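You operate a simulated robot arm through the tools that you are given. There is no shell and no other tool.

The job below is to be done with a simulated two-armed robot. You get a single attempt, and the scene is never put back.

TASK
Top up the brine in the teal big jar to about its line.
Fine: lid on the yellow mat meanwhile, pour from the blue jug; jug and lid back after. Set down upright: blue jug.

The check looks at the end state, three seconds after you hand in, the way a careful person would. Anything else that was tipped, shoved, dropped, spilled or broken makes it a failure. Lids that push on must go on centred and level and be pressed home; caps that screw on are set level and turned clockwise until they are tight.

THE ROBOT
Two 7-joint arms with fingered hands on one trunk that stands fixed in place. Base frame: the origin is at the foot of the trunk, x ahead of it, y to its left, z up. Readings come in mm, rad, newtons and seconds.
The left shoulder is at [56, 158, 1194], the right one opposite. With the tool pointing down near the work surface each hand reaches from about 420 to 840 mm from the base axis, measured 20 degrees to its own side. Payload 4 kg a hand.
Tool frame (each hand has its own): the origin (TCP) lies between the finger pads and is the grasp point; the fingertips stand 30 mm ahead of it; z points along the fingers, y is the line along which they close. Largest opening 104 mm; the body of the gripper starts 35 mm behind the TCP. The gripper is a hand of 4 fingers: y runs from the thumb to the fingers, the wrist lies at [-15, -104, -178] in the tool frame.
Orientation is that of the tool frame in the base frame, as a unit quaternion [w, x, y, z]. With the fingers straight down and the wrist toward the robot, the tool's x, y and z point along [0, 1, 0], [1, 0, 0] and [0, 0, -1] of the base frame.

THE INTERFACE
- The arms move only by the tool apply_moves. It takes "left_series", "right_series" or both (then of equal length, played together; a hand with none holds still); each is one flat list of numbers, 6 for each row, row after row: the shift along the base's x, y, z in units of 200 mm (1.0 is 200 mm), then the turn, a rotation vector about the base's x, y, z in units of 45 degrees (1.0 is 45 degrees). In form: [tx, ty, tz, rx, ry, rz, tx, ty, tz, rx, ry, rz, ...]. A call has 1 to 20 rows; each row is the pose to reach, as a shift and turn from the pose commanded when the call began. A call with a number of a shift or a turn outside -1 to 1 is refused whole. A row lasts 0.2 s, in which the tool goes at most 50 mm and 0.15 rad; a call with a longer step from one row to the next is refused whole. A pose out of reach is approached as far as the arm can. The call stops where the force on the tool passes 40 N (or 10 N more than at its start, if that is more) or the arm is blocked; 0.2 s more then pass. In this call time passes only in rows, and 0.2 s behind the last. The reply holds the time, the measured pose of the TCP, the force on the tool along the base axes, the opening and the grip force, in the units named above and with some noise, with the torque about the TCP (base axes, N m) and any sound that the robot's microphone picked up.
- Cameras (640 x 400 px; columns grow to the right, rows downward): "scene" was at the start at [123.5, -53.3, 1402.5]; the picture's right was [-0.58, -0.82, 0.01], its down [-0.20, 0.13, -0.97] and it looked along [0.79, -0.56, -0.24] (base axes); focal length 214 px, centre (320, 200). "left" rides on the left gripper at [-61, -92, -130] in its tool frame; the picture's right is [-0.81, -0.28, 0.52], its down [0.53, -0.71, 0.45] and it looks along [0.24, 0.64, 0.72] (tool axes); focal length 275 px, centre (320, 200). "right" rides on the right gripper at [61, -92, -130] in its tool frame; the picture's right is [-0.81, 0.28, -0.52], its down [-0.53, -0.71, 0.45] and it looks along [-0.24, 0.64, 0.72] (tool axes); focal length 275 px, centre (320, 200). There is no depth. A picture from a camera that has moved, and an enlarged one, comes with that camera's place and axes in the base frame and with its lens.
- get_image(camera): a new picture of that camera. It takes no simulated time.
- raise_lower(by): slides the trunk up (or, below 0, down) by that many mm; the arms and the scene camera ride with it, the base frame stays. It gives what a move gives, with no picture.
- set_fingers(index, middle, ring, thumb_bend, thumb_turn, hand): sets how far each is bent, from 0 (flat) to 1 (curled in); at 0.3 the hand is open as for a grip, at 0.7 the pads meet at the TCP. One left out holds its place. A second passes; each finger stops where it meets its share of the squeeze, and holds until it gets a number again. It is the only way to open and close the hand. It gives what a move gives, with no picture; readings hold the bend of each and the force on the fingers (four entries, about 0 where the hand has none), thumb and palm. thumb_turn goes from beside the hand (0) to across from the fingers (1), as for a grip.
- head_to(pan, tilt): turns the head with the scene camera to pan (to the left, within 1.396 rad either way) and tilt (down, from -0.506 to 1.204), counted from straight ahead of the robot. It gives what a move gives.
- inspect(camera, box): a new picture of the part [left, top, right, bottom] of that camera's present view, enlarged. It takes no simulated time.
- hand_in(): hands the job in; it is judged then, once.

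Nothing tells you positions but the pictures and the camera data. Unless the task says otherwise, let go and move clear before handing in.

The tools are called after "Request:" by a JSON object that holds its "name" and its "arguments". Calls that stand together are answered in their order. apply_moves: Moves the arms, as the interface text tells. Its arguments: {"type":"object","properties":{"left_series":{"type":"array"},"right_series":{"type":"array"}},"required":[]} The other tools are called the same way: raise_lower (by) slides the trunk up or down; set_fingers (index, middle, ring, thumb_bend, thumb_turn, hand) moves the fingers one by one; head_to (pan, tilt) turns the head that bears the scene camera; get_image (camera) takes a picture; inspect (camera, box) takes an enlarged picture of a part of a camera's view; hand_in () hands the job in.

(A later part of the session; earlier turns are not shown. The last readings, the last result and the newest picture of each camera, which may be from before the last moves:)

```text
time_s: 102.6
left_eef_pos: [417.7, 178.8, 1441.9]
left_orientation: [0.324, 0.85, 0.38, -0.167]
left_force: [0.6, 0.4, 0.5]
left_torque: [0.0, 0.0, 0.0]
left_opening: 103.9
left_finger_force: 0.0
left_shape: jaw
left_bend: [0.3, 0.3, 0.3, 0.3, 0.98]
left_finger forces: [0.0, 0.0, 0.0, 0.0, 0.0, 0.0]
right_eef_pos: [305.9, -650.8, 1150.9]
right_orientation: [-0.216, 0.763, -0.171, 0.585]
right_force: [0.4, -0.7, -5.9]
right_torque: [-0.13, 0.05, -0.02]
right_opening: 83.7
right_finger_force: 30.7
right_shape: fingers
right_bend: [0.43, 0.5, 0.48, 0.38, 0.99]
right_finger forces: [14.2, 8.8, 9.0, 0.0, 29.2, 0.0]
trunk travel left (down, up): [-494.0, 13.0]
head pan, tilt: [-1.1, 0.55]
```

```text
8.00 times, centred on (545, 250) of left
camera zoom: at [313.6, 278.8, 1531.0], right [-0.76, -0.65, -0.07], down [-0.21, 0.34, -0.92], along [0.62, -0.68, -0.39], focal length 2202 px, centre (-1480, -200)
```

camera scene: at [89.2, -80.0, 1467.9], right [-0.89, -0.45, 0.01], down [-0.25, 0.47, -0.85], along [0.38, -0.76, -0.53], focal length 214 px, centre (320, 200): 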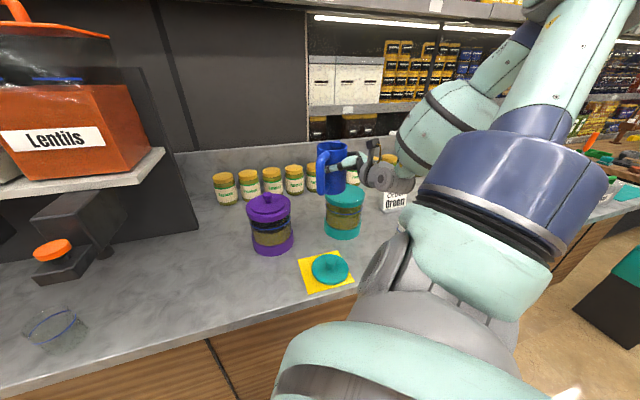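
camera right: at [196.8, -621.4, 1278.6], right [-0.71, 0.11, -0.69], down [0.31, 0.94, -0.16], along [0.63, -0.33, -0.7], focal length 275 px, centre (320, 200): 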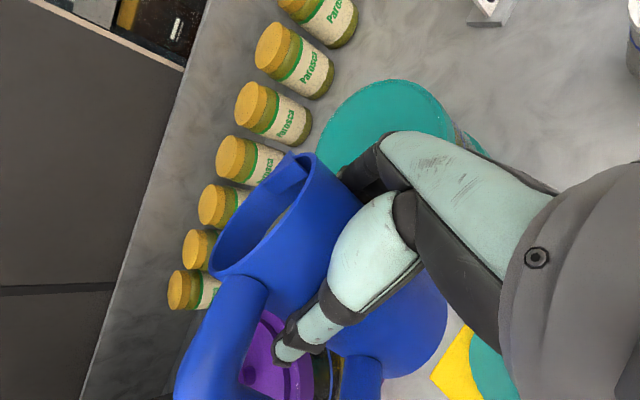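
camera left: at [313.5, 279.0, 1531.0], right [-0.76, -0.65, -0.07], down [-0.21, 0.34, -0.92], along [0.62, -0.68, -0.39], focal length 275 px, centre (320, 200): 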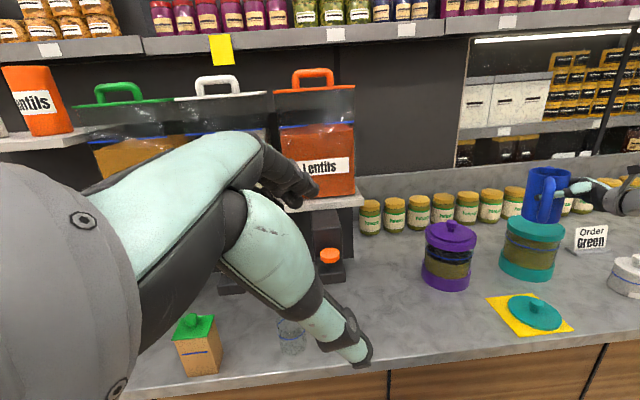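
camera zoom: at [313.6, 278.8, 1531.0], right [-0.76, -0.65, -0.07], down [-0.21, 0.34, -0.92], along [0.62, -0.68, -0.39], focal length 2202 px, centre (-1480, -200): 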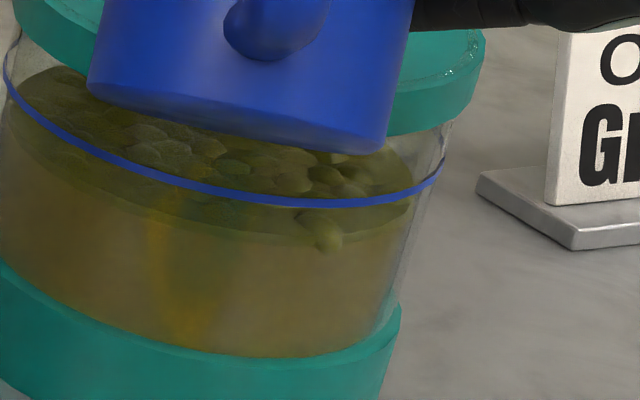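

The brine's front edge sits about 18 mm below the line, so roughly 250 mL is needed, which should take about 2.4 N off the jug. I'll tilt to 45°, shift 8 mm to centre the stream better, and hold.

Request:
{"name": "apply_moves", "arguments": {"right_series": [-0.02, 0, -0.02, 0.08, 0, 0, -0.04, 0, -0.04, 0.18, 0, 0, -0.04, 0, -0.05, 0.289, 0, 0, -0.04, 0, -0.05, 0.289, 0, 0]}}

Request:
{"name": "get_image", "arguments": {"camera": "right"}}

Request:
{"name": "inspect", "arguments": {"camera": "left", "box": [510, 190, 570, 290]}}

Request:
{"name": "inspect", "arguments": {"camera": "scene", "box": [300, 150, 380, 240]}}

```text
time_s: 103.6
left_eef_pos: [417.6, 177.8, 1441.3]
left_orientation: [0.323, 0.85, 0.379, -0.168]
left_force: [1.2, -0.8, 0.5]
left_torque: [0.01, -0.03, -0.01]
left_opening: 103.9
left_finger_force: 0.1
left_shape: jaw
left_bend: [0.3, 0.3, 0.3, 0.3, 0.98]
left_finger forces: [0.0, 0.0, 0.0, 0.0, 0.0, 0.0]
right_eef_pos: [299.2, -649.7, 1139.9]
right_orientation: [-0.301, 0.734, -0.236, 0.562]
right_force: [0.2, -0.4, -6.5]
right_torque: [-0.1, 0.01, 0.01]
right_opening: 83.8
right_finger_force: 30.7
right_shape: fingers
right_bend: [0.43, 0.5, 0.48, 0.38, 0.99]
right_finger forces: [14.4, 9.0, 9.3, 0.1, 28.8, 0.0]
trunk travel left (down, up): [-494.0, 13.0]
head pan, tilt: [-1.1, 0.55]
```

```text
taken
camera right: at [189.3, -650.0, 1271.5], right [-0.71, 0.27, -0.65], down [0.31, 0.95, 0.05], along [0.63, -0.16, -0.76], focal length 275 px, centre (320, 200)
```

right: 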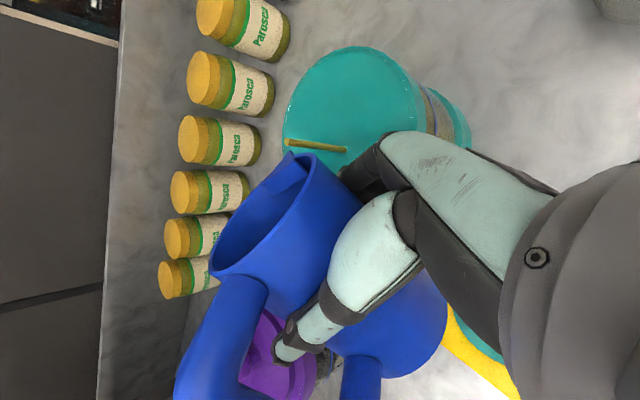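

```text
4.00 times, centred on (540, 240) of left
camera zoom: at [314.1, 278.9, 1530.9], right [-0.76, -0.65, -0.07], down [-0.21, 0.34, -0.92], along [0.62, -0.68, -0.39], focal length 1101 px, centre (-560, 40)
```

zoom: 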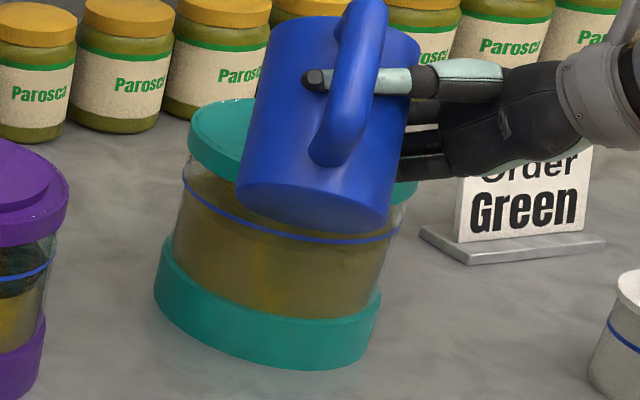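

```text
4.44 times, centred on (340, 195) of scene
camera zoom: at [89.6, -80.1, 1467.8], right [-0.89, -0.45, 0.01], down [-0.25, 0.47, -0.85], along [0.38, -0.76, -0.53], focal length 953 px, centre (231, 222)
```

zoom: 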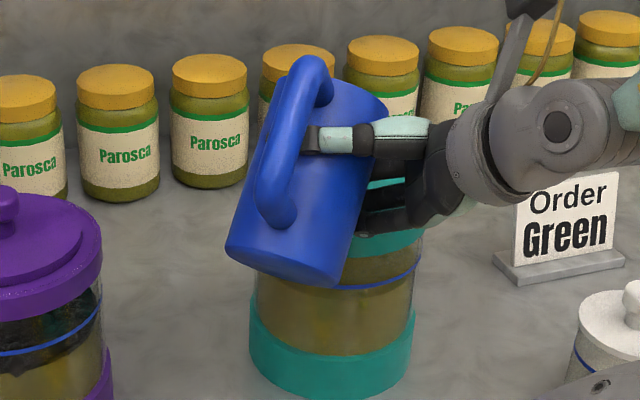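

The stream now lands on the jar's centre. The level in the jar looks changed, so I'll zoom in right away.

Request:
{"name": "inspect", "arguments": {"camera": "scene", "box": [328, 185, 372, 225]}}

Request:
{"name": "inspect", "arguments": {"camera": "left", "box": [520, 225, 570, 275]}}

Request:
{"name": "inspect", "arguments": {"camera": "right", "box": [260, 30, 480, 180]}}

```text
10.00 times, centred on (350, 205) of scene
camera zoom: at [89.6, -80.1, 1467.8], right [-0.89, -0.45, 0.01], down [-0.25, 0.47, -0.85], along [0.38, -0.76, -0.53], focal length 2145 px, centre (20, 150)
```

zoom: 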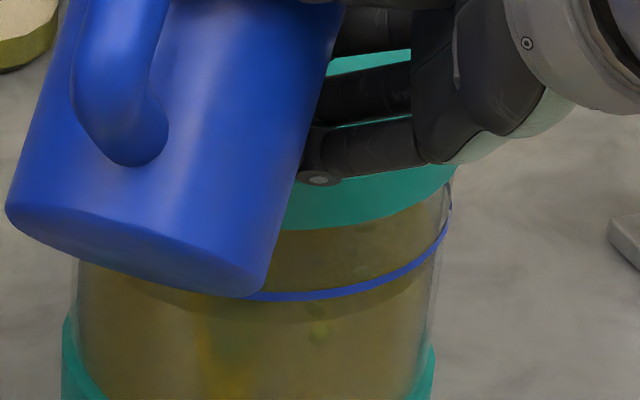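

```text
8.00 times, centred on (545, 250) of left
camera zoom: at [314.1, 278.9, 1530.9], right [-0.76, -0.65, -0.07], down [-0.21, 0.34, -0.92], along [0.62, -0.68, -0.39], focal length 2202 px, centre (-1480, -200)
```

zoom: 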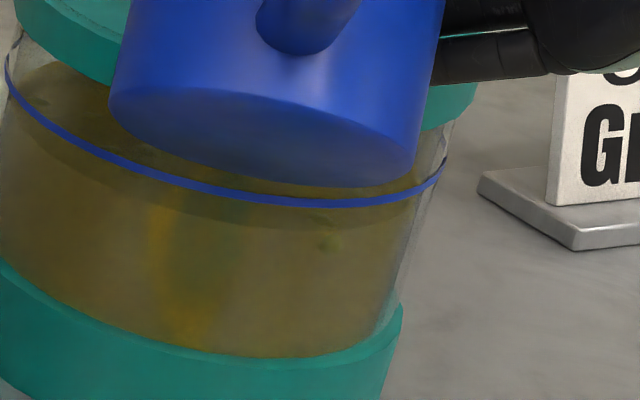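

```text
2.67 times, centred on (370, 105) of right
camera zoom: at [189.3, -650.0, 1271.5], right [-0.71, 0.27, -0.65], down [0.31, 0.95, 0.05], along [0.63, -0.16, -0.76], focal length 734 px, centre (187, 453)
```

zoom: 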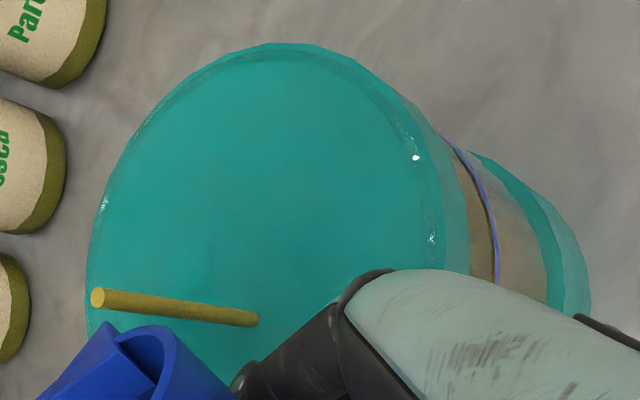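

The brine is rising in the jar as intended, with the stream landing near the middle. I'll hold here until this tilt finishes flowing, then compare with the line.

Request:
{"name": "apply_moves", "arguments": {"right_series": [0, 0, 0, 0, 0, 0, 0, 0, 0, 0, 0, 0, 0, 0, 0, 0, 0, 0, 0, 0, 0, 0, 0, 0]}}

Request:
{"name": "inspect", "arguments": {"camera": "scene", "box": [328, 185, 372, 225]}}

Request:
{"name": "inspect", "arguments": {"camera": "left", "box": [520, 225, 570, 275]}}

Request:
{"name": "inspect", "arguments": {"camera": "right", "box": [260, 30, 480, 180]}}

```text
time_s: 104.6
left_eef_pos: [417.5, 177.7, 1441.5]
left_orientation: [0.324, 0.85, 0.379, -0.167]
left_force: [0.0, 0.2, -0.8]
left_torque: [0.0, 0.03, -0.01]
left_opening: 104.1
left_finger_force: 0.1
left_shape: jaw
left_bend: [0.3, 0.3, 0.3, 0.3, 0.98]
left_finger forces: [0.1, 0.0, 0.0, 0.0, 0.0, 0.0]
right_eef_pos: [299.0, -650.1, 1141.0]
right_orientation: [-0.3, 0.733, -0.236, 0.563]
right_force: [0.5, 0.2, -6.1]
right_torque: [-0.14, 0.07, -0.02]
right_opening: 83.7
right_finger_force: 30.3
right_shape: fingers
right_bend: [0.43, 0.5, 0.48, 0.38, 0.99]
right_finger forces: [14.4, 9.0, 9.2, 0.1, 28.7, 0.0]
trunk travel left (down, up): [-494.0, 13.0]
head pan, tilt: [-1.1, 0.55]
```

```text
10.00 times, centred on (350, 205) of scene
camera zoom: at [89.2, -80.3, 1467.8], right [-0.89, -0.45, 0.01], down [-0.25, 0.47, -0.85], along [0.38, -0.76, -0.53], focal length 2145 px, centre (20, 150)
```

zoom: 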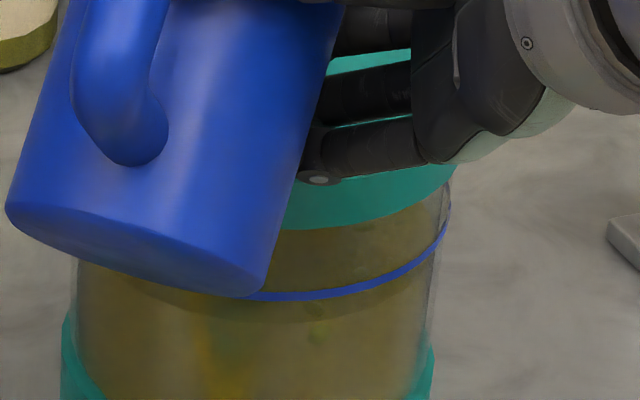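

```text
8.00 times, centred on (545, 250) of left
camera zoom: at [313.5, 278.7, 1531.0], right [-0.76, -0.65, -0.07], down [-0.21, 0.34, -0.92], along [0.62, -0.68, -0.39], focal length 2202 px, centre (-1480, -200)
```

zoom: 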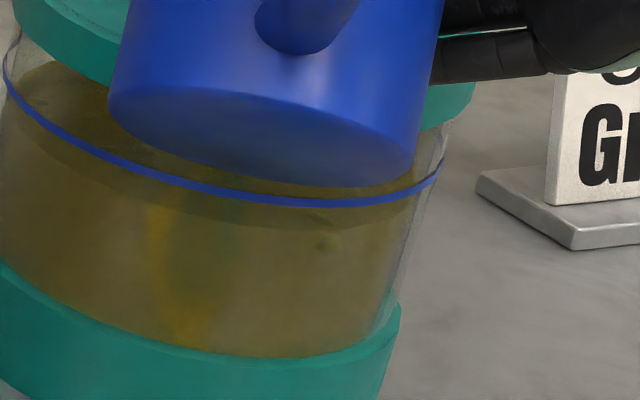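

```text
2.67 times, centred on (370, 105) of right
camera zoom: at [188.9, -650.0, 1271.6], right [-0.71, 0.27, -0.65], down [0.31, 0.95, 0.05], along [0.63, -0.16, -0.76], focal length 734 px, centre (187, 453)
```

zoom: 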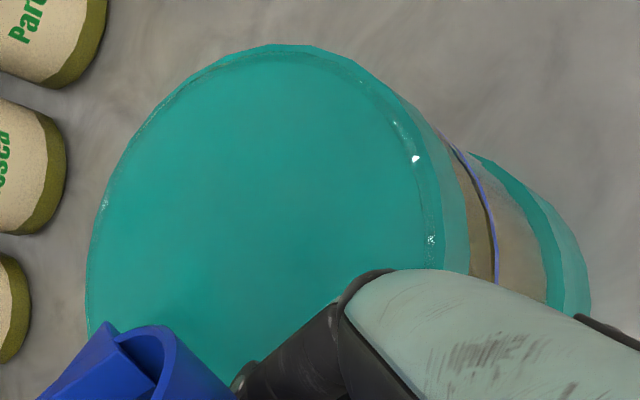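

Flow has settled; the front edge is now about 10 mm below the line. I'll tilt 7° more and hold.

Request:
{"name": "apply_moves", "arguments": {"right_series": [0, 0, 0, 0.08, 0, 0, 0, 0, 0.01, 0.1556, 0, 0, 0, 0, 0.01, 0.1556, 0, 0, 0, 0, 0.01, 0.1556, 0, 0, 0, 0, 0.01, 0.1556, 0, 0, 0, 0, 0.01, 0.1556, 0, 0]}}

Request:
{"name": "inspect", "arguments": {"camera": "scene", "box": [328, 185, 372, 225]}}

Request:
{"name": "inspect", "arguments": {"camera": "left", "box": [520, 225, 570, 275]}}

Request:
{"name": "inspect", "arguments": {"camera": "right", "box": [260, 30, 480, 180]}}

```text
time_s: 106.0
left_eef_pos: [417.0, 177.8, 1441.8]
left_orientation: [0.324, 0.85, 0.38, -0.166]
left_force: [-0.7, 0.0, 0.4]
left_torque: [-0.02, 0.0, 0.04]
left_opening: 103.8
left_finger_force: 0.1
left_shape: jaw
left_bend: [0.3, 0.3, 0.3, 0.3, 0.98]
left_finger forces: [0.0, 0.0, 0.1, 0.1, 0.0, 0.0]
right_eef_pos: [298.6, -649.7, 1142.3]
right_orientation: [-0.345, 0.714, -0.269, 0.547]
right_force: [0.2, -0.1, -6.3]
right_torque: [-0.13, 0.06, 0.02]
right_opening: 83.4
right_finger_force: 31.1
right_shape: fingers
right_bend: [0.43, 0.5, 0.48, 0.38, 0.99]
right_finger forces: [14.4, 9.0, 9.3, 0.0, 28.4, 0.1]
trunk travel left (down, up): [-494.0, 13.0]
head pan, tilt: [-1.1, 0.55]
```

```text
10.00 times, centred on (350, 205) of scene
camera zoom: at [89.4, -80.1, 1467.8], right [-0.89, -0.45, 0.01], down [-0.25, 0.47, -0.85], along [0.38, -0.76, -0.53], focal length 2145 px, centre (20, 150)
```

zoom: 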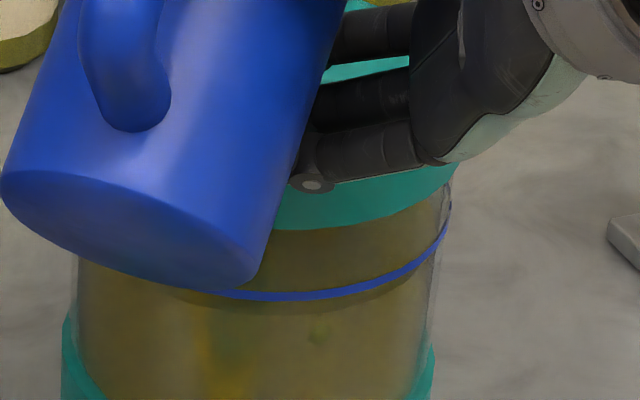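

```text
8.00 times, centred on (545, 250) of left
camera zoom: at [313.8, 278.9, 1530.9], right [-0.76, -0.65, -0.07], down [-0.21, 0.34, -0.92], along [0.62, -0.68, -0.39], focal length 2202 px, centre (-1480, -200)
```

zoom: 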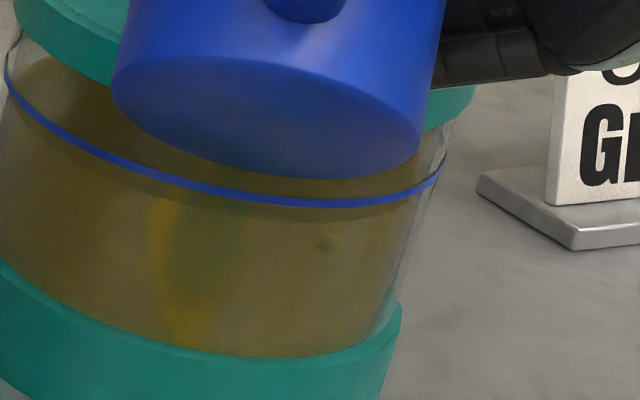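

```text
2.67 times, centred on (370, 105) of right
camera zoom: at [189.1, -666.3, 1272.7], right [-0.71, 0.34, -0.61], down [0.31, 0.94, 0.17], along [0.63, -0.07, -0.77], focal length 734 px, centre (187, 453)
```

zoom: 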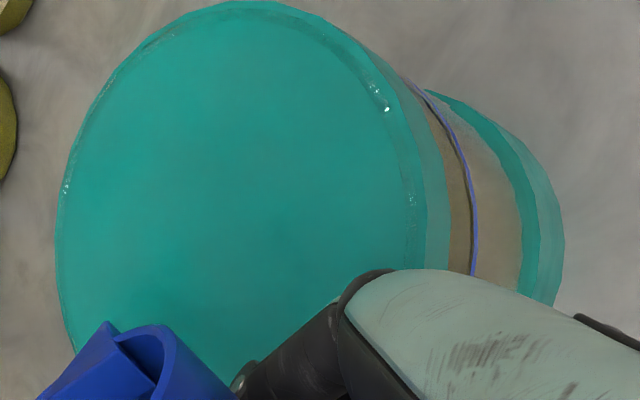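

Still about 9 mm short of the line after allowing for viewing angle. I'll tilt 6° more and hold.

Request:
{"name": "apply_moves", "arguments": {"right_series": [0, 0, 0, 0.07, 0, 0, 0, 0, 0.01, 0.133, 0, 0, 0, 0, 0.01, 0.133, 0, 0, 0, 0, 0.01, 0.133, 0, 0, 0, 0, 0.01, 0.133, 0, 0, 0, 0, 0.01, 0.133, 0, 0]}}

Request:
{"name": "inspect", "arguments": {"camera": "scene", "box": [328, 185, 372, 225]}}

Request:
{"name": "inspect", "arguments": {"camera": "left", "box": [520, 225, 570, 275]}}

Request:
{"name": "inspect", "arguments": {"camera": "right", "box": [260, 30, 480, 180]}}

```text
time_s: 107.4
left_eef_pos: [417.5, 177.6, 1441.8]
left_orientation: [0.324, 0.85, 0.379, -0.167]
left_force: [0.2, -0.1, -0.3]
left_torque: [0.02, 0.0, -0.01]
left_opening: 103.8
left_finger_force: 0.0
left_shape: jaw
left_bend: [0.3, 0.3, 0.3, 0.3, 0.98]
left_finger forces: [0.1, 0.1, 0.0, 0.1, 0.0, 0.0]
right_eef_pos: [297.6, -649.5, 1146.3]
right_orientation: [-0.382, 0.694, -0.298, 0.532]
right_force: [-0.2, -0.2, -6.1]
right_torque: [-0.12, 0.07, -0.03]
right_opening: 83.7
right_finger_force: 30.8
right_shape: fingers
right_bend: [0.43, 0.5, 0.48, 0.38, 0.99]
right_finger forces: [14.6, 9.1, 9.4, 0.0, 28.0, 0.1]
trunk travel left (down, up): [-494.0, 13.0]
head pan, tilt: [-1.1, 0.55]
```

```text
10.00 times, centred on (350, 205) of scene
camera zoom: at [89.4, -80.1, 1467.8], right [-0.89, -0.45, 0.01], down [-0.25, 0.47, -0.85], along [0.38, -0.76, -0.53], focal length 2145 px, centre (20, 150)
```

zoom: 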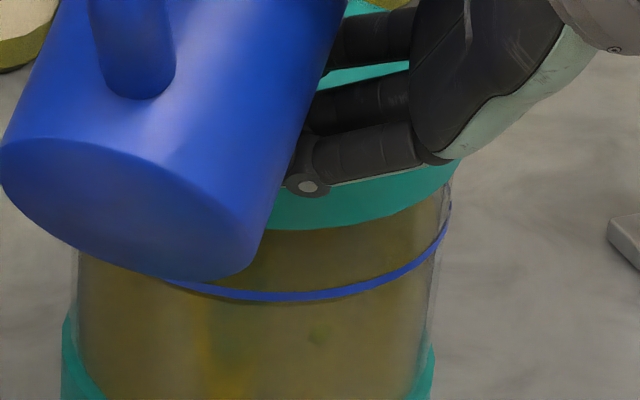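

```text
8.00 times, centred on (545, 250) of left
camera zoom: at [313.9, 278.9, 1530.9], right [-0.76, -0.65, -0.07], down [-0.21, 0.34, -0.92], along [0.62, -0.68, -0.39], focal length 2202 px, centre (-1480, -200)
```

zoom: 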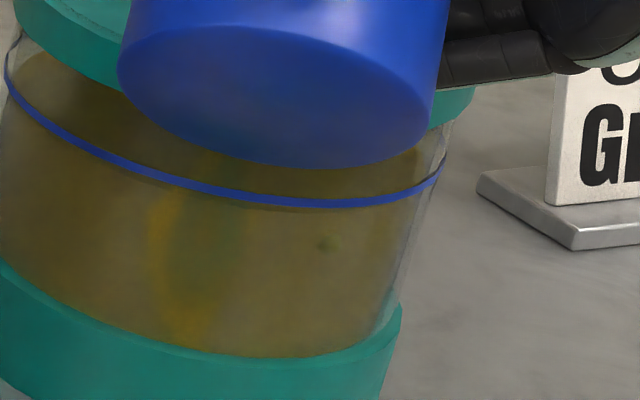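

```text
2.67 times, centred on (370, 105) of right
camera zoom: at [188.5, -679.6, 1273.0], right [-0.71, 0.41, -0.57], down [0.31, 0.91, 0.27], along [0.63, 0.01, -0.77], focal length 734 px, centre (187, 453)
```

zoom: 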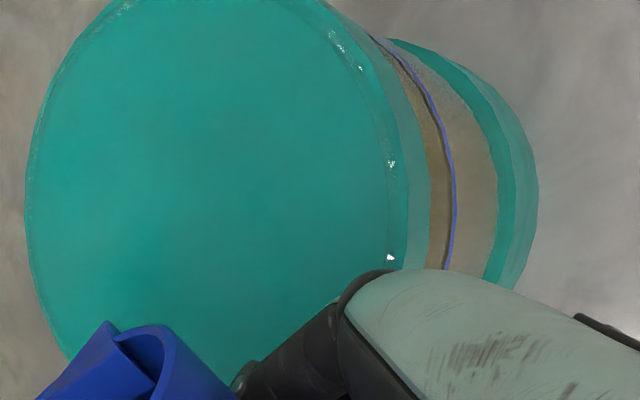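

Now the level is just under the line, perhaps 3–4 mm short in truth. A final 3° nudge should bring it level.

Request:
{"name": "apply_moves", "arguments": {"right_series": [0, 0, 0, 0.035, 0, 0, 0, 0, 0.01, 0.067, 0, 0, 0, 0, 0.01, 0.067, 0, 0, 0, 0, 0.01, 0.067, 0, 0, 0, 0, 0.01, 0.067, 0, 0, 0, 0, 0.01, 0.067, 0, 0]}}

Request:
{"name": "inspect", "arguments": {"camera": "scene", "box": [328, 185, 372, 225]}}

Request:
{"name": "inspect", "arguments": {"camera": "left", "box": [520, 225, 570, 275]}}

Request:
{"name": "get_image", "arguments": {"camera": "right"}}

```text
time_s: 108.8
left_eef_pos: [418.0, 177.6, 1440.6]
left_orientation: [0.324, 0.85, 0.379, -0.167]
left_force: [-0.7, 0.5, 0.4]
left_torque: [-0.03, -0.01, -0.04]
left_opening: 103.9
left_finger_force: 0.0
left_shape: jaw
left_bend: [0.3, 0.3, 0.3, 0.3, 0.98]
left_finger forces: [0.1, 0.1, 0.0, 0.1, 0.0, 0.0]
right_eef_pos: [298.2, -649.0, 1146.7]
right_orientation: [-0.4, 0.684, -0.312, 0.524]
right_force: [-0.2, -0.3, -6.2]
right_torque: [-0.13, 0.05, -0.01]
right_opening: 83.5
right_finger_force: 30.4
right_shape: fingers
right_bend: [0.43, 0.5, 0.48, 0.38, 0.99]
right_finger forces: [14.6, 9.1, 9.4, 0.0, 28.1, 0.0]
trunk travel left (down, up): [-494.0, 13.0]
head pan, tilt: [-1.1, 0.55]
```

```text
10.00 times, centred on (350, 205) of scene
camera zoom: at [89.3, -80.2, 1467.8], right [-0.89, -0.45, 0.01], down [-0.25, 0.47, -0.85], along [0.38, -0.76, -0.53], focal length 2145 px, centre (20, 150)
```

zoom: 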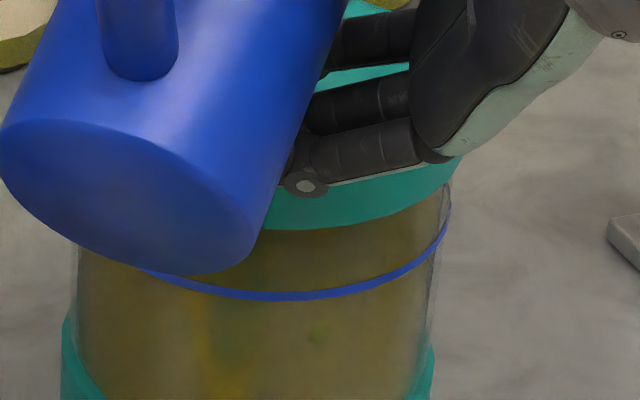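

```text
8.00 times, centred on (545, 250) of left
camera zoom: at [313.7, 278.8, 1531.0], right [-0.76, -0.65, -0.07], down [-0.21, 0.34, -0.92], along [0.62, -0.68, -0.39], focal length 2202 px, centre (-1480, -200)
```

zoom: 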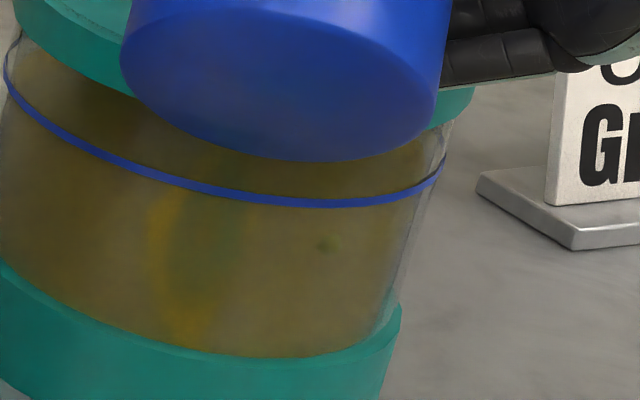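

```text
taken
camera right: at [188.2, -686.3, 1273.0], right [-0.71, 0.44, -0.55], down [0.31, 0.9, 0.31], along [0.63, 0.05, -0.77], focal length 275 px, centre (320, 200)
```

right: 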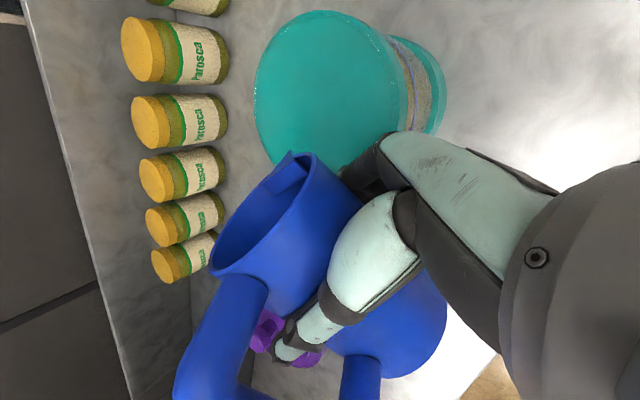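

The brine's edge now coincides with the line. I'll bring the jug back upright, rising and backing away from the jar at the same time, and then check the level unobstructed.

Request:
{"name": "apply_moves", "arguments": {"right_series": [0, 0.01, 0.04, -0.16, 0, 0, 0, 0.02, 0.08, -0.33, 0, 0, 0, 0.04, 0.12, -0.5, 0, 0, 0, 0.06, 0.17, -0.67, 0, 0, 0, 0.08, 0.22, -0.84, 0, 0, 0, 0.1, 0.26, -1.0, 0, 0]}}

Request:
{"name": "apply_moves", "arguments": {"right_series": [0, 0.04, 0.06, -0.12, 0, 0, 0, 0.08, 0.12, -0.24, 0, 0, 0, 0.13, 0.16, -0.356, 0, 0, 0, 0.2, 0.16, -0.356, 0, 0, 0.02, 0.3, 0.16, -0.356, 0, 0]}}

Request:
{"name": "get_image", "arguments": {"camera": "scene"}}

Request:
{"name": "inspect", "arguments": {"camera": "scene", "box": [310, 170, 390, 250]}}

Request:
{"name": "inspect", "arguments": {"camera": "left", "box": [490, 200, 580, 290]}}

```text
time_s: 110.2
left_eef_pos: [417.6, 177.6, 1441.4]
left_orientation: [0.324, 0.851, 0.379, -0.168]
left_force: [0.4, -0.7, 0.1]
left_torque: [0.03, 0.0, -0.01]
left_opening: 104.1
left_finger_force: 0.0
left_shape: jaw
left_bend: [0.3, 0.3, 0.3, 0.3, 0.98]
left_finger forces: [0.0, 0.0, 0.0, 0.0, 0.0, 0.0]
right_eef_pos: [297.1, -631.3, 1198.4]
right_orientation: [-0.107, 0.787, -0.086, 0.602]
right_force: [0.0, 0.0, -5.8]
right_torque: [-0.11, 0.06, 0.0]
right_opening: 83.8
right_finger_force: 29.7
right_shape: fingers
right_bend: [0.43, 0.51, 0.48, 0.38, 0.99]
right_finger forces: [13.3, 8.4, 8.7, 0.0, 29.3, 0.0]
trunk travel left (down, up): [-494.0, 13.0]
head pan, tilt: [-1.1, 0.55]
```

```text
time_s: 111.4
left_eef_pos: [418.2, 178.4, 1440.2]
left_orientation: [0.323, 0.85, 0.38, -0.168]
left_force: [-0.3, -0.3, 0.4]
left_torque: [-0.02, 0.0, 0.0]
left_opening: 104.3
left_finger_force: 0.1
left_shape: jaw
left_bend: [0.3, 0.3, 0.3, 0.3, 0.98]
left_finger forces: [0.1, 0.0, 0.1, 0.0, 0.0, 0.0]
right_eef_pos: [306.6, -581.4, 1229.5]
right_orientation: [0.003, 0.793, -0.002, 0.609]
right_force: [0.6, 0.1, -5.7]
right_torque: [-0.08, 0.06, -0.04]
right_opening: 83.7
right_finger_force: 30.0
right_shape: fingers
right_bend: [0.43, 0.51, 0.48, 0.38, 0.99]
right_finger forces: [12.9, 8.4, 8.4, 0.0, 30.1, 0.0]
right hand out of reach, approached as far as the arm can: row 5
trunk travel left (down, up): [-494.0, 13.0]
head pan, tilt: [-1.1, 0.55]
```

```text
taken
camera scene: at [90.1, -79.8, 1467.8], right [-0.89, -0.45, 0.01], down [-0.25, 0.47, -0.85], along [0.38, -0.76, -0.53], focal length 214 px, centre (320, 200)
```

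scene: 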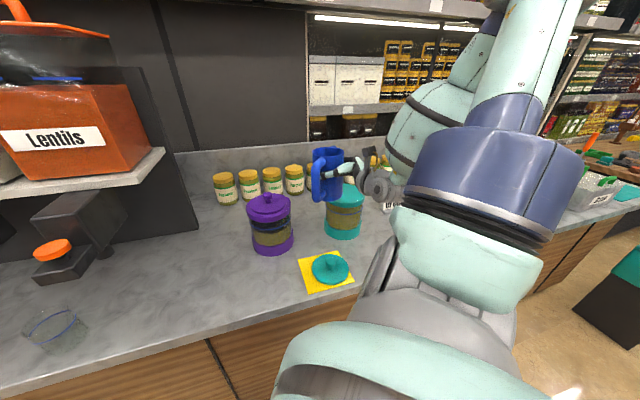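

```text
5.00 times, centred on (350, 210) of scene
camera zoom: at [90.1, -79.8, 1467.8], right [-0.89, -0.45, 0.01], down [-0.25, 0.47, -0.85], along [0.38, -0.76, -0.53], focal length 1072 px, centre (170, 150)
```

zoom: 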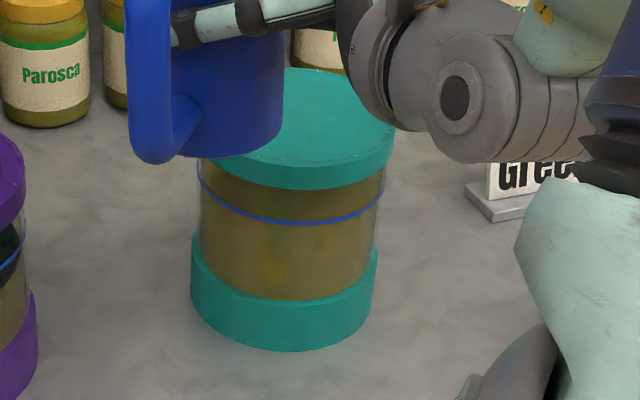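

```text
4.44 times, centred on (535, 245) of left
camera zoom: at [314.5, 279.2, 1530.7], right [-0.76, -0.65, -0.07], down [-0.21, 0.34, -0.92], along [0.62, -0.68, -0.39], focal length 1224 px, centre (-636, 0)
```

zoom: 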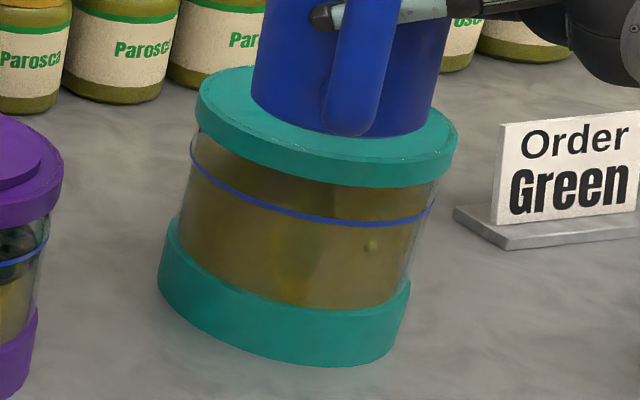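

The jug is upright again and there's no sign of a spill. I'll take close views of the level against the line.

Request:
{"name": "inspect", "arguments": {"camera": "scene", "box": [326, 190, 370, 220]}}

Request:
{"name": "inspect", "arguments": {"camera": "left", "box": [515, 228, 575, 278]}}

```text
13.33 times, centred on (348, 205) of scene
camera zoom: at [90.1, -79.8, 1467.8], right [-0.89, -0.45, 0.01], down [-0.25, 0.47, -0.85], along [0.38, -0.76, -0.53], focal length 2860 px, centre (-53, 133)
```

zoom: 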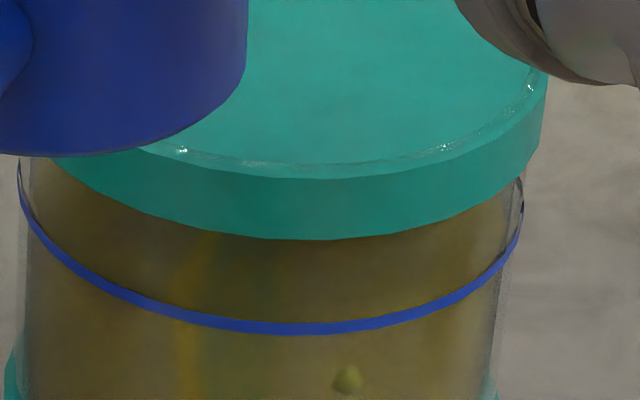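

```text
8.00 times, centred on (545, 253) of left
camera zoom: at [314.5, 279.2, 1530.7], right [-0.76, -0.65, -0.07], down [-0.21, 0.34, -0.92], along [0.62, -0.68, -0.39], focal length 2202 px, centre (-1480, -224)
```

zoom: 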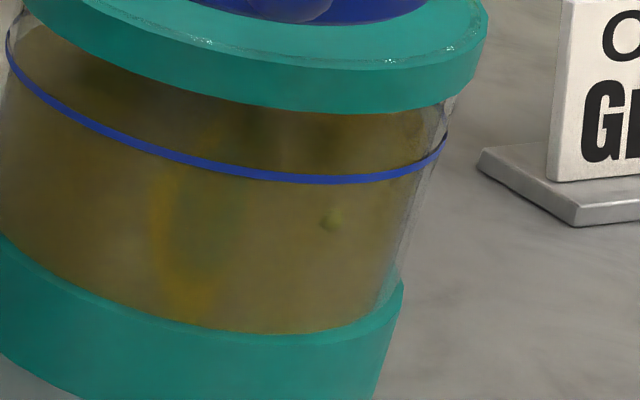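

I want to be sure it isn't over the line, so I'll zoom on the side edges where the surface and the line end.

Request:
{"name": "inspect", "arguments": {"camera": "scene", "box": [356, 192, 372, 204]}}

Request:
{"name": "inspect", "arguments": {"camera": "left", "box": [514, 226, 534, 242]}}

Request:
{"name": "inspect", "arguments": {"camera": "left", "box": [554, 234, 578, 254]}}

```text
16.00 times, centred on (364, 198) of scene
camera zoom: at [90.1, -79.8, 1467.8], right [-0.89, -0.45, 0.01], down [-0.25, 0.47, -0.85], along [0.38, -0.76, -0.53], focal length 3432 px, centre (-384, 232)
```

zoom: 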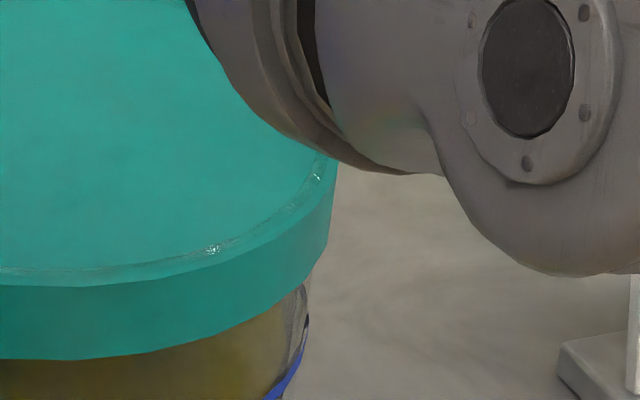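

```text
16.00 times, centred on (524, 234) of left
camera zoom: at [314.5, 279.2, 1530.7], right [-0.76, -0.65, -0.07], down [-0.21, 0.34, -0.92], along [0.62, -0.68, -0.39], focal length 4404 px, centre (-2944, -344)
```

zoom: 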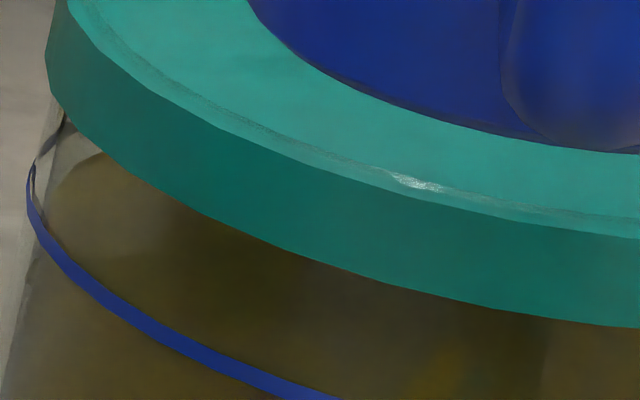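

```text
16.00 times, centred on (566, 244) of left
camera zoom: at [314.5, 279.2, 1530.7], right [-0.76, -0.65, -0.07], down [-0.21, 0.34, -0.92], along [0.62, -0.68, -0.39], focal length 4404 px, centre (-3616, -504)
```

zoom: 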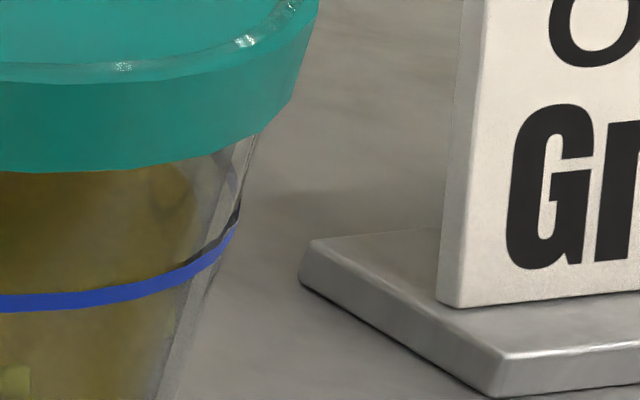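

The surface is within the line's own thickness, likely 2–3 mm under its top edge. I'll zoom in more at the left edge to gauge it.

Request:
{"name": "inspect", "arguments": {"camera": "left", "box": [513, 230, 523, 238]}}

Request:
{"name": "inspect", "arguments": {"camera": "left", "box": [558, 240, 570, 250]}}

Request:
{"name": "inspect", "arguments": {"camera": "scene", "box": [340, 206, 356, 216]}}

```text
16.00 times, centred on (518, 234) of left
camera zoom: at [314.5, 279.2, 1530.7], right [-0.76, -0.65, -0.07], down [-0.21, 0.34, -0.92], along [0.62, -0.68, -0.39], focal length 4404 px, centre (-2848, -344)
```

zoom: 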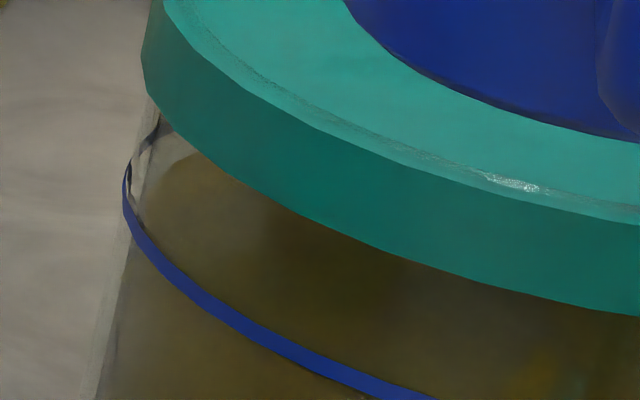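

```text
16.00 times, centred on (564, 245) of left
camera zoom: at [314.5, 279.2, 1530.7], right [-0.76, -0.65, -0.07], down [-0.21, 0.34, -0.92], along [0.62, -0.68, -0.39], focal length 4404 px, centre (-3584, -520)
```

zoom: 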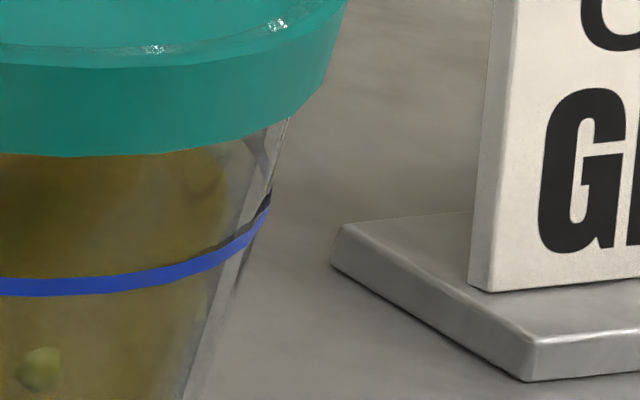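

```text
16.00 times, centred on (348, 211) of scene
camera zoom: at [90.1, -79.8, 1467.8], right [-0.89, -0.45, 0.01], down [-0.25, 0.47, -0.85], along [0.38, -0.76, -0.53], focal length 3432 px, centre (-128, 24)
```

zoom: 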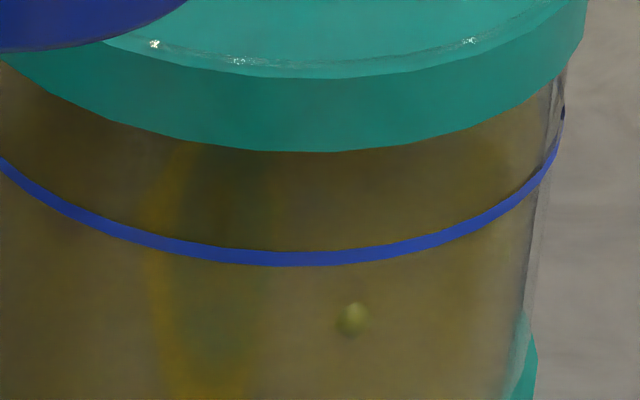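

My best estimate is the surface is still ~3 mm below the line's middle, so I'll add a touch more. I'll go back over the jar and tilt to just past the previous angle.

Request:
{"name": "apply_moves", "arguments": {"right_series": [-0.01, -0.07, -0.04, 0.08, 0, 0, -0.02, -0.14, -0.09, 0.17, 0, 0, -0.03, -0.21, -0.15, 0.26, 0, 0, -0.04, -0.28, -0.21, 0.35, 0, 0, -0.043, -0.343, -0.2575, 0.444, 0, 0]}}

Request:
{"name": "apply_moves", "arguments": {"right_series": [0, 0, -0.05, 0.15, 0, 0, 0, 0, -0.1, 0.3, 0, 0, 0, 0, -0.14, 0.45, 0, 0, 0, 0, -0.16, 0.6, 0, 0, 0, 0, -0.16, 0.75, 0, 0, 0, 0, -0.155, 0.9, 0, 0]}}

Request:
{"name": "inspect", "arguments": {"camera": "right", "box": [220, 0, 480, 200]}}

Request:
{"name": "inspect", "arguments": {"camera": "scene", "box": [328, 185, 372, 225]}}

```text
time_s: 112.6
left_eef_pos: [418.2, 176.7, 1442.3]
left_orientation: [0.324, 0.851, 0.38, -0.166]
left_force: [0.7, -0.4, 0.0]
left_torque: [-0.02, 0.04, -0.02]
left_opening: 103.8
left_finger_force: 0.0
left_shape: jaw
left_bend: [0.3, 0.3, 0.3, 0.3, 0.98]
left_finger forces: [0.0, 0.1, 0.0, 0.0, 0.0, 0.0]
right_eef_pos: [296.7, -653.0, 1177.1]
right_orientation: [-0.134, 0.781, -0.108, 0.6]
right_force: [0.8, -0.3, -6.5]
right_torque: [-0.13, 0.04, -0.01]
right_opening: 83.7
right_finger_force: 29.6
right_shape: fingers
right_bend: [0.43, 0.51, 0.48, 0.38, 0.99]
right_finger forces: [13.4, 8.8, 8.7, 0.1, 29.2, 0.0]
trunk travel left (down, up): [-494.0, 13.0]
head pan, tilt: [-1.1, 0.55]
```

```text
time_s: 114.0
left_eef_pos: [418.2, 177.8, 1442.1]
left_orientation: [0.323, 0.85, 0.38, -0.167]
left_force: [0.4, 0.5, -0.7]
left_torque: [0.0, -0.01, -0.01]
left_opening: 104.3
left_finger_force: 0.1
left_shape: jaw
left_bend: [0.3, 0.3, 0.3, 0.3, 0.98]
left_finger forces: [0.0, 0.0, 0.1, 0.0, 0.1, 0.0]
right_eef_pos: [297.1, -650.6, 1147.3]
right_orientation: [-0.398, 0.686, -0.31, 0.524]
right_force: [0.2, 0.9, -6.6]
right_torque: [-0.11, 0.03, -0.01]
right_opening: 83.5
right_finger_force: 30.2
right_shape: fingers
right_bend: [0.43, 0.51, 0.48, 0.38, 0.99]
right_finger forces: [14.5, 9.2, 9.2, 0.0, 27.6, 0.1]
trunk travel left (down, up): [-494.0, 13.0]
head pan, tilt: [-1.1, 0.55]
```

```text
2.00 times, centred on (350, 100) of right
camera zoom: at [187.6, -687.4, 1274.0], right [-0.71, 0.43, -0.55], down [0.31, 0.9, 0.31], along [0.63, 0.05, -0.77], focal length 551 px, centre (260, 400)
```

zoom: 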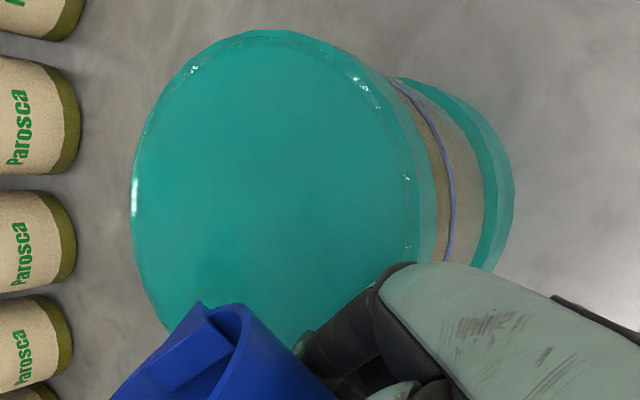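

```text
10.00 times, centred on (350, 205) of scene
camera zoom: at [89.6, -80.4, 1467.8], right [-0.89, -0.45, 0.01], down [-0.25, 0.47, -0.85], along [0.38, -0.76, -0.53], focal length 2145 px, centre (20, 150)
```

zoom: 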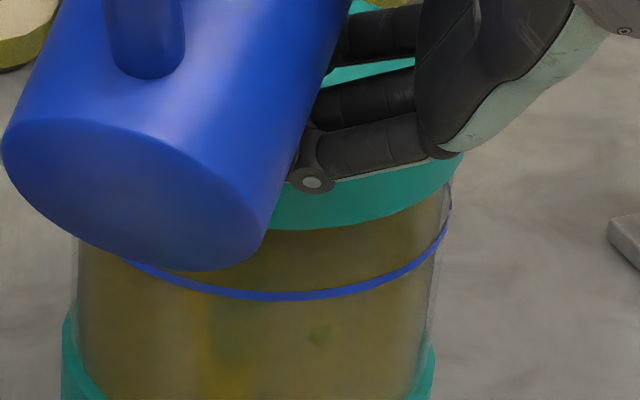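

Back at the former tilt with the spout over the middle. Now a small extra 2.5° and hold.

Request:
{"name": "apply_moves", "arguments": {"right_series": [0, 0, 0, 0.03, 0, 0, 0, 0, 0, 0.056, 0, 0, 0, 0, 0, 0.056, 0, 0, 0, 0, 0, 0.056, 0, 0, 0, 0, 0, 0.056, 0, 0, 0, 0, 0, 0.056, 0, 0]}}

Request:
{"name": "inspect", "arguments": {"camera": "scene", "box": [340, 206, 356, 216]}}

Request:
{"name": "inspect", "arguments": {"camera": "left", "box": [520, 225, 570, 275]}}

Request:
{"name": "inspect", "arguments": {"camera": "left", "box": [513, 230, 523, 238]}}

```text
time_s: 115.4
left_eef_pos: [418.6, 178.8, 1440.8]
left_orientation: [0.324, 0.851, 0.379, -0.167]
left_force: [-0.7, 0.1, 0.4]
left_torque: [-0.02, 0.01, -0.02]
left_opening: 103.9
left_finger_force: 0.1
left_shape: jaw
left_bend: [0.3, 0.3, 0.3, 0.3, 0.98]
left_finger forces: [0.0, 0.0, 0.1, 0.0, 0.0, 0.1]
right_eef_pos: [297.1, -649.8, 1147.2]
right_orientation: [-0.411, 0.678, -0.32, 0.519]
right_force: [-0.6, 0.0, -6.3]
right_torque: [-0.12, 0.02, 0.01]
right_opening: 83.5
right_finger_force: 29.3
right_shape: fingers
right_bend: [0.43, 0.51, 0.48, 0.38, 0.99]
right_finger forces: [14.5, 9.1, 9.1, 0.1, 27.4, 0.1]
trunk travel left (down, up): [-494.0, 13.0]
head pan, tilt: [-1.1, 0.55]
```

```text
16.00 times, centred on (348, 211) of scene
camera zoom: at [89.5, -80.1, 1467.8], right [-0.89, -0.45, 0.01], down [-0.25, 0.47, -0.85], along [0.38, -0.76, -0.53], focal length 3432 px, centre (-128, 24)
```

zoom: 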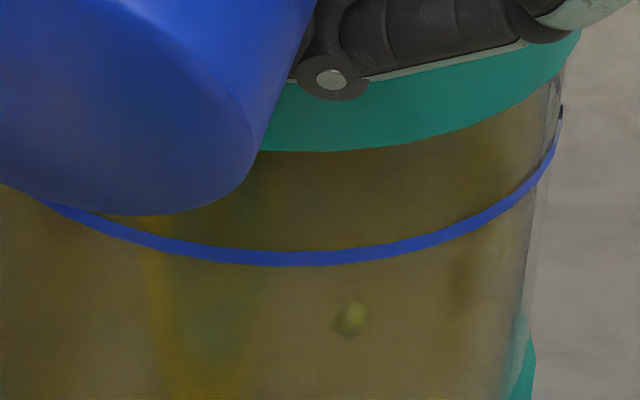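

```text
8.00 times, centred on (545, 250) of left
camera zoom: at [313.9, 278.9, 1530.9], right [-0.76, -0.65, -0.07], down [-0.21, 0.34, -0.92], along [0.62, -0.68, -0.39], focal length 2202 px, centre (-1480, -200)
```

zoom: 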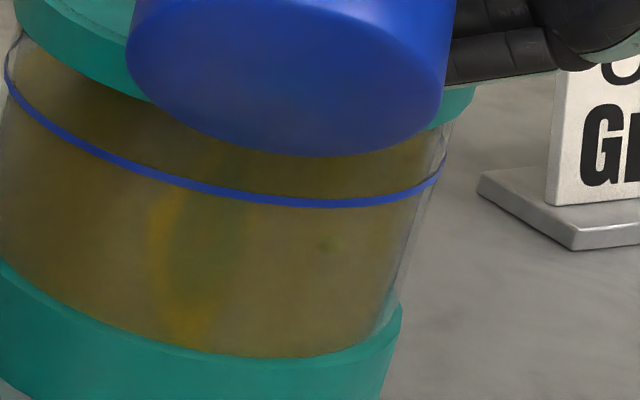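

```text
16.00 times, centred on (518, 234) of left
camera zoom: at [313.9, 278.9, 1530.9], right [-0.76, -0.65, -0.07], down [-0.21, 0.34, -0.92], along [0.62, -0.68, -0.39], focal length 4404 px, centre (-2848, -344)
```

zoom: 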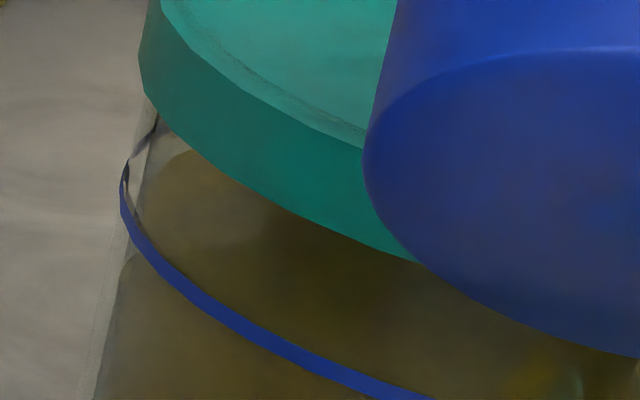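

The level is at the line now. I'll bring the jug upright again while rising and backing off, the same way as before.

Request:
{"name": "apply_moves", "arguments": {"right_series": [0, 0.01, 0.04, -0.16, 0, 0, 0, 0.02, 0.08, -0.33, 0, 0, 0, 0.04, 0.12, -0.5, 0, 0, 0, 0.06, 0.17, -0.67, 0, 0, 0, 0.08, 0.22, -0.84, 0, 0, 0, 0.1, 0.26, -1.0, 0, 0]}}

Request:
{"name": "apply_moves", "arguments": {"right_series": [0, 0.04, 0.06, -0.12, 0, 0, 0, 0.08, 0.12, -0.26, 0, 0, 0.02, 0.13, 0.16, -0.4, 0, 0, 0.04, 0.18, 0.18, -0.4, 0, 0]}}

Request:
{"name": "inspect", "arguments": {"camera": "left", "box": [490, 150, 590, 290]}}

Request:
{"name": "inspect", "arguments": {"camera": "scene", "box": [310, 170, 390, 250]}}

Request:
{"name": "get_image", "arguments": {"camera": "right"}}

```text
time_s: 116.8
left_eef_pos: [418.2, 178.4, 1441.7]
left_orientation: [0.323, 0.85, 0.38, -0.167]
left_force: [0.1, -0.4, -0.5]
left_torque: [-0.02, 0.02, 0.03]
left_opening: 103.9
left_finger_force: 0.0
left_shape: jaw
left_bend: [0.3, 0.3, 0.3, 0.3, 0.98]
left_finger forces: [0.0, 0.1, 0.0, 0.0, 0.0, 0.0]
right_eef_pos: [298.1, -630.6, 1198.5]
right_orientation: [-0.12, 0.784, -0.096, 0.601]
right_force: [0.6, 0.3, -6.7]
right_torque: [-0.1, 0.04, -0.01]
right_opening: 83.5
right_finger_force: 29.7
right_shape: fingers
right_bend: [0.43, 0.51, 0.48, 0.38, 0.99]
right_finger forces: [13.3, 8.6, 8.5, 0.0, 28.9, 0.0]
trunk travel left (down, up): [-494.0, 13.0]
head pan, tilt: [-1.1, 0.55]
```

```text
time_s: 117.8
left_eef_pos: [417.1, 179.2, 1441.6]
left_orientation: [0.324, 0.85, 0.379, -0.167]
left_force: [0.1, 0.4, -0.1]
left_torque: [0.01, 0.01, 0.0]
left_opening: 104.3
left_finger_force: 0.0
left_shape: jaw
left_bend: [0.3, 0.3, 0.3, 0.3, 0.98]
left_finger forces: [0.0, 0.0, 0.0, 0.0, 0.0, 0.1]
right_eef_pos: [304.7, -596.0, 1236.2]
right_orientation: [0.004, 0.793, -0.001, 0.61]
right_force: [-0.5, 0.1, -5.7]
right_torque: [-0.1, 0.06, -0.02]
right_opening: 83.2
right_finger_force: 29.6
right_shape: fingers
right_bend: [0.43, 0.51, 0.48, 0.38, 0.99]
right_finger forces: [12.7, 8.4, 8.2, 0.0, 29.8, 0.0]
trunk travel left (down, up): [-494.0, 13.0]
head pan, tilt: [-1.1, 0.55]
```

```text
2.86 times, centred on (540, 220) of left
camera zoom: at [313.3, 279.6, 1530.9], right [-0.76, -0.65, -0.07], down [-0.2, 0.34, -0.92], along [0.62, -0.68, -0.39], focal length 786 px, centre (-309, 143)
```

zoom: 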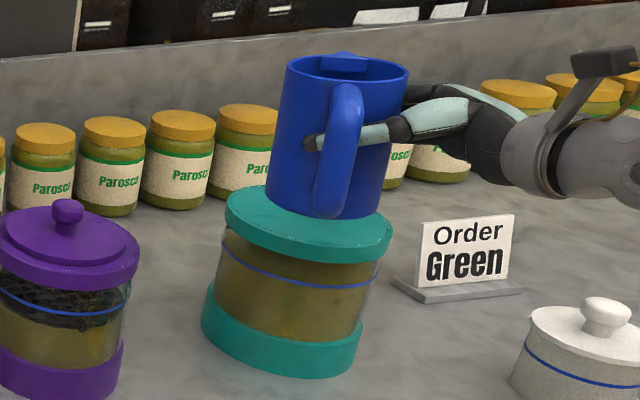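

```text
5.00 times, centred on (350, 210) of scene
camera zoom: at [89.1, -79.5, 1467.9], right [-0.89, -0.45, 0.01], down [-0.25, 0.47, -0.85], along [0.38, -0.76, -0.53], focal length 1072 px, centre (170, 150)
```

zoom: 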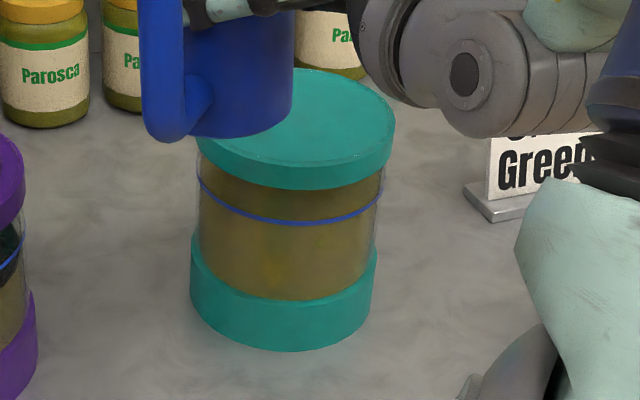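

```text
taken
camera right: at [195.9, -502.5, 1328.7], right [-0.71, -0.27, -0.65], down [0.31, 0.71, -0.64], along [0.63, -0.65, -0.42], focal length 275 px, centre (320, 200)
```

right: 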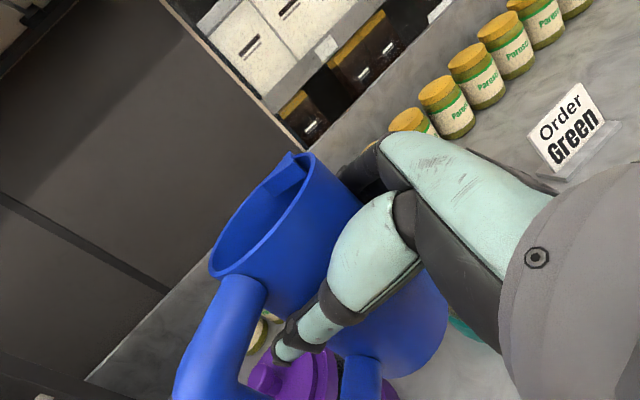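

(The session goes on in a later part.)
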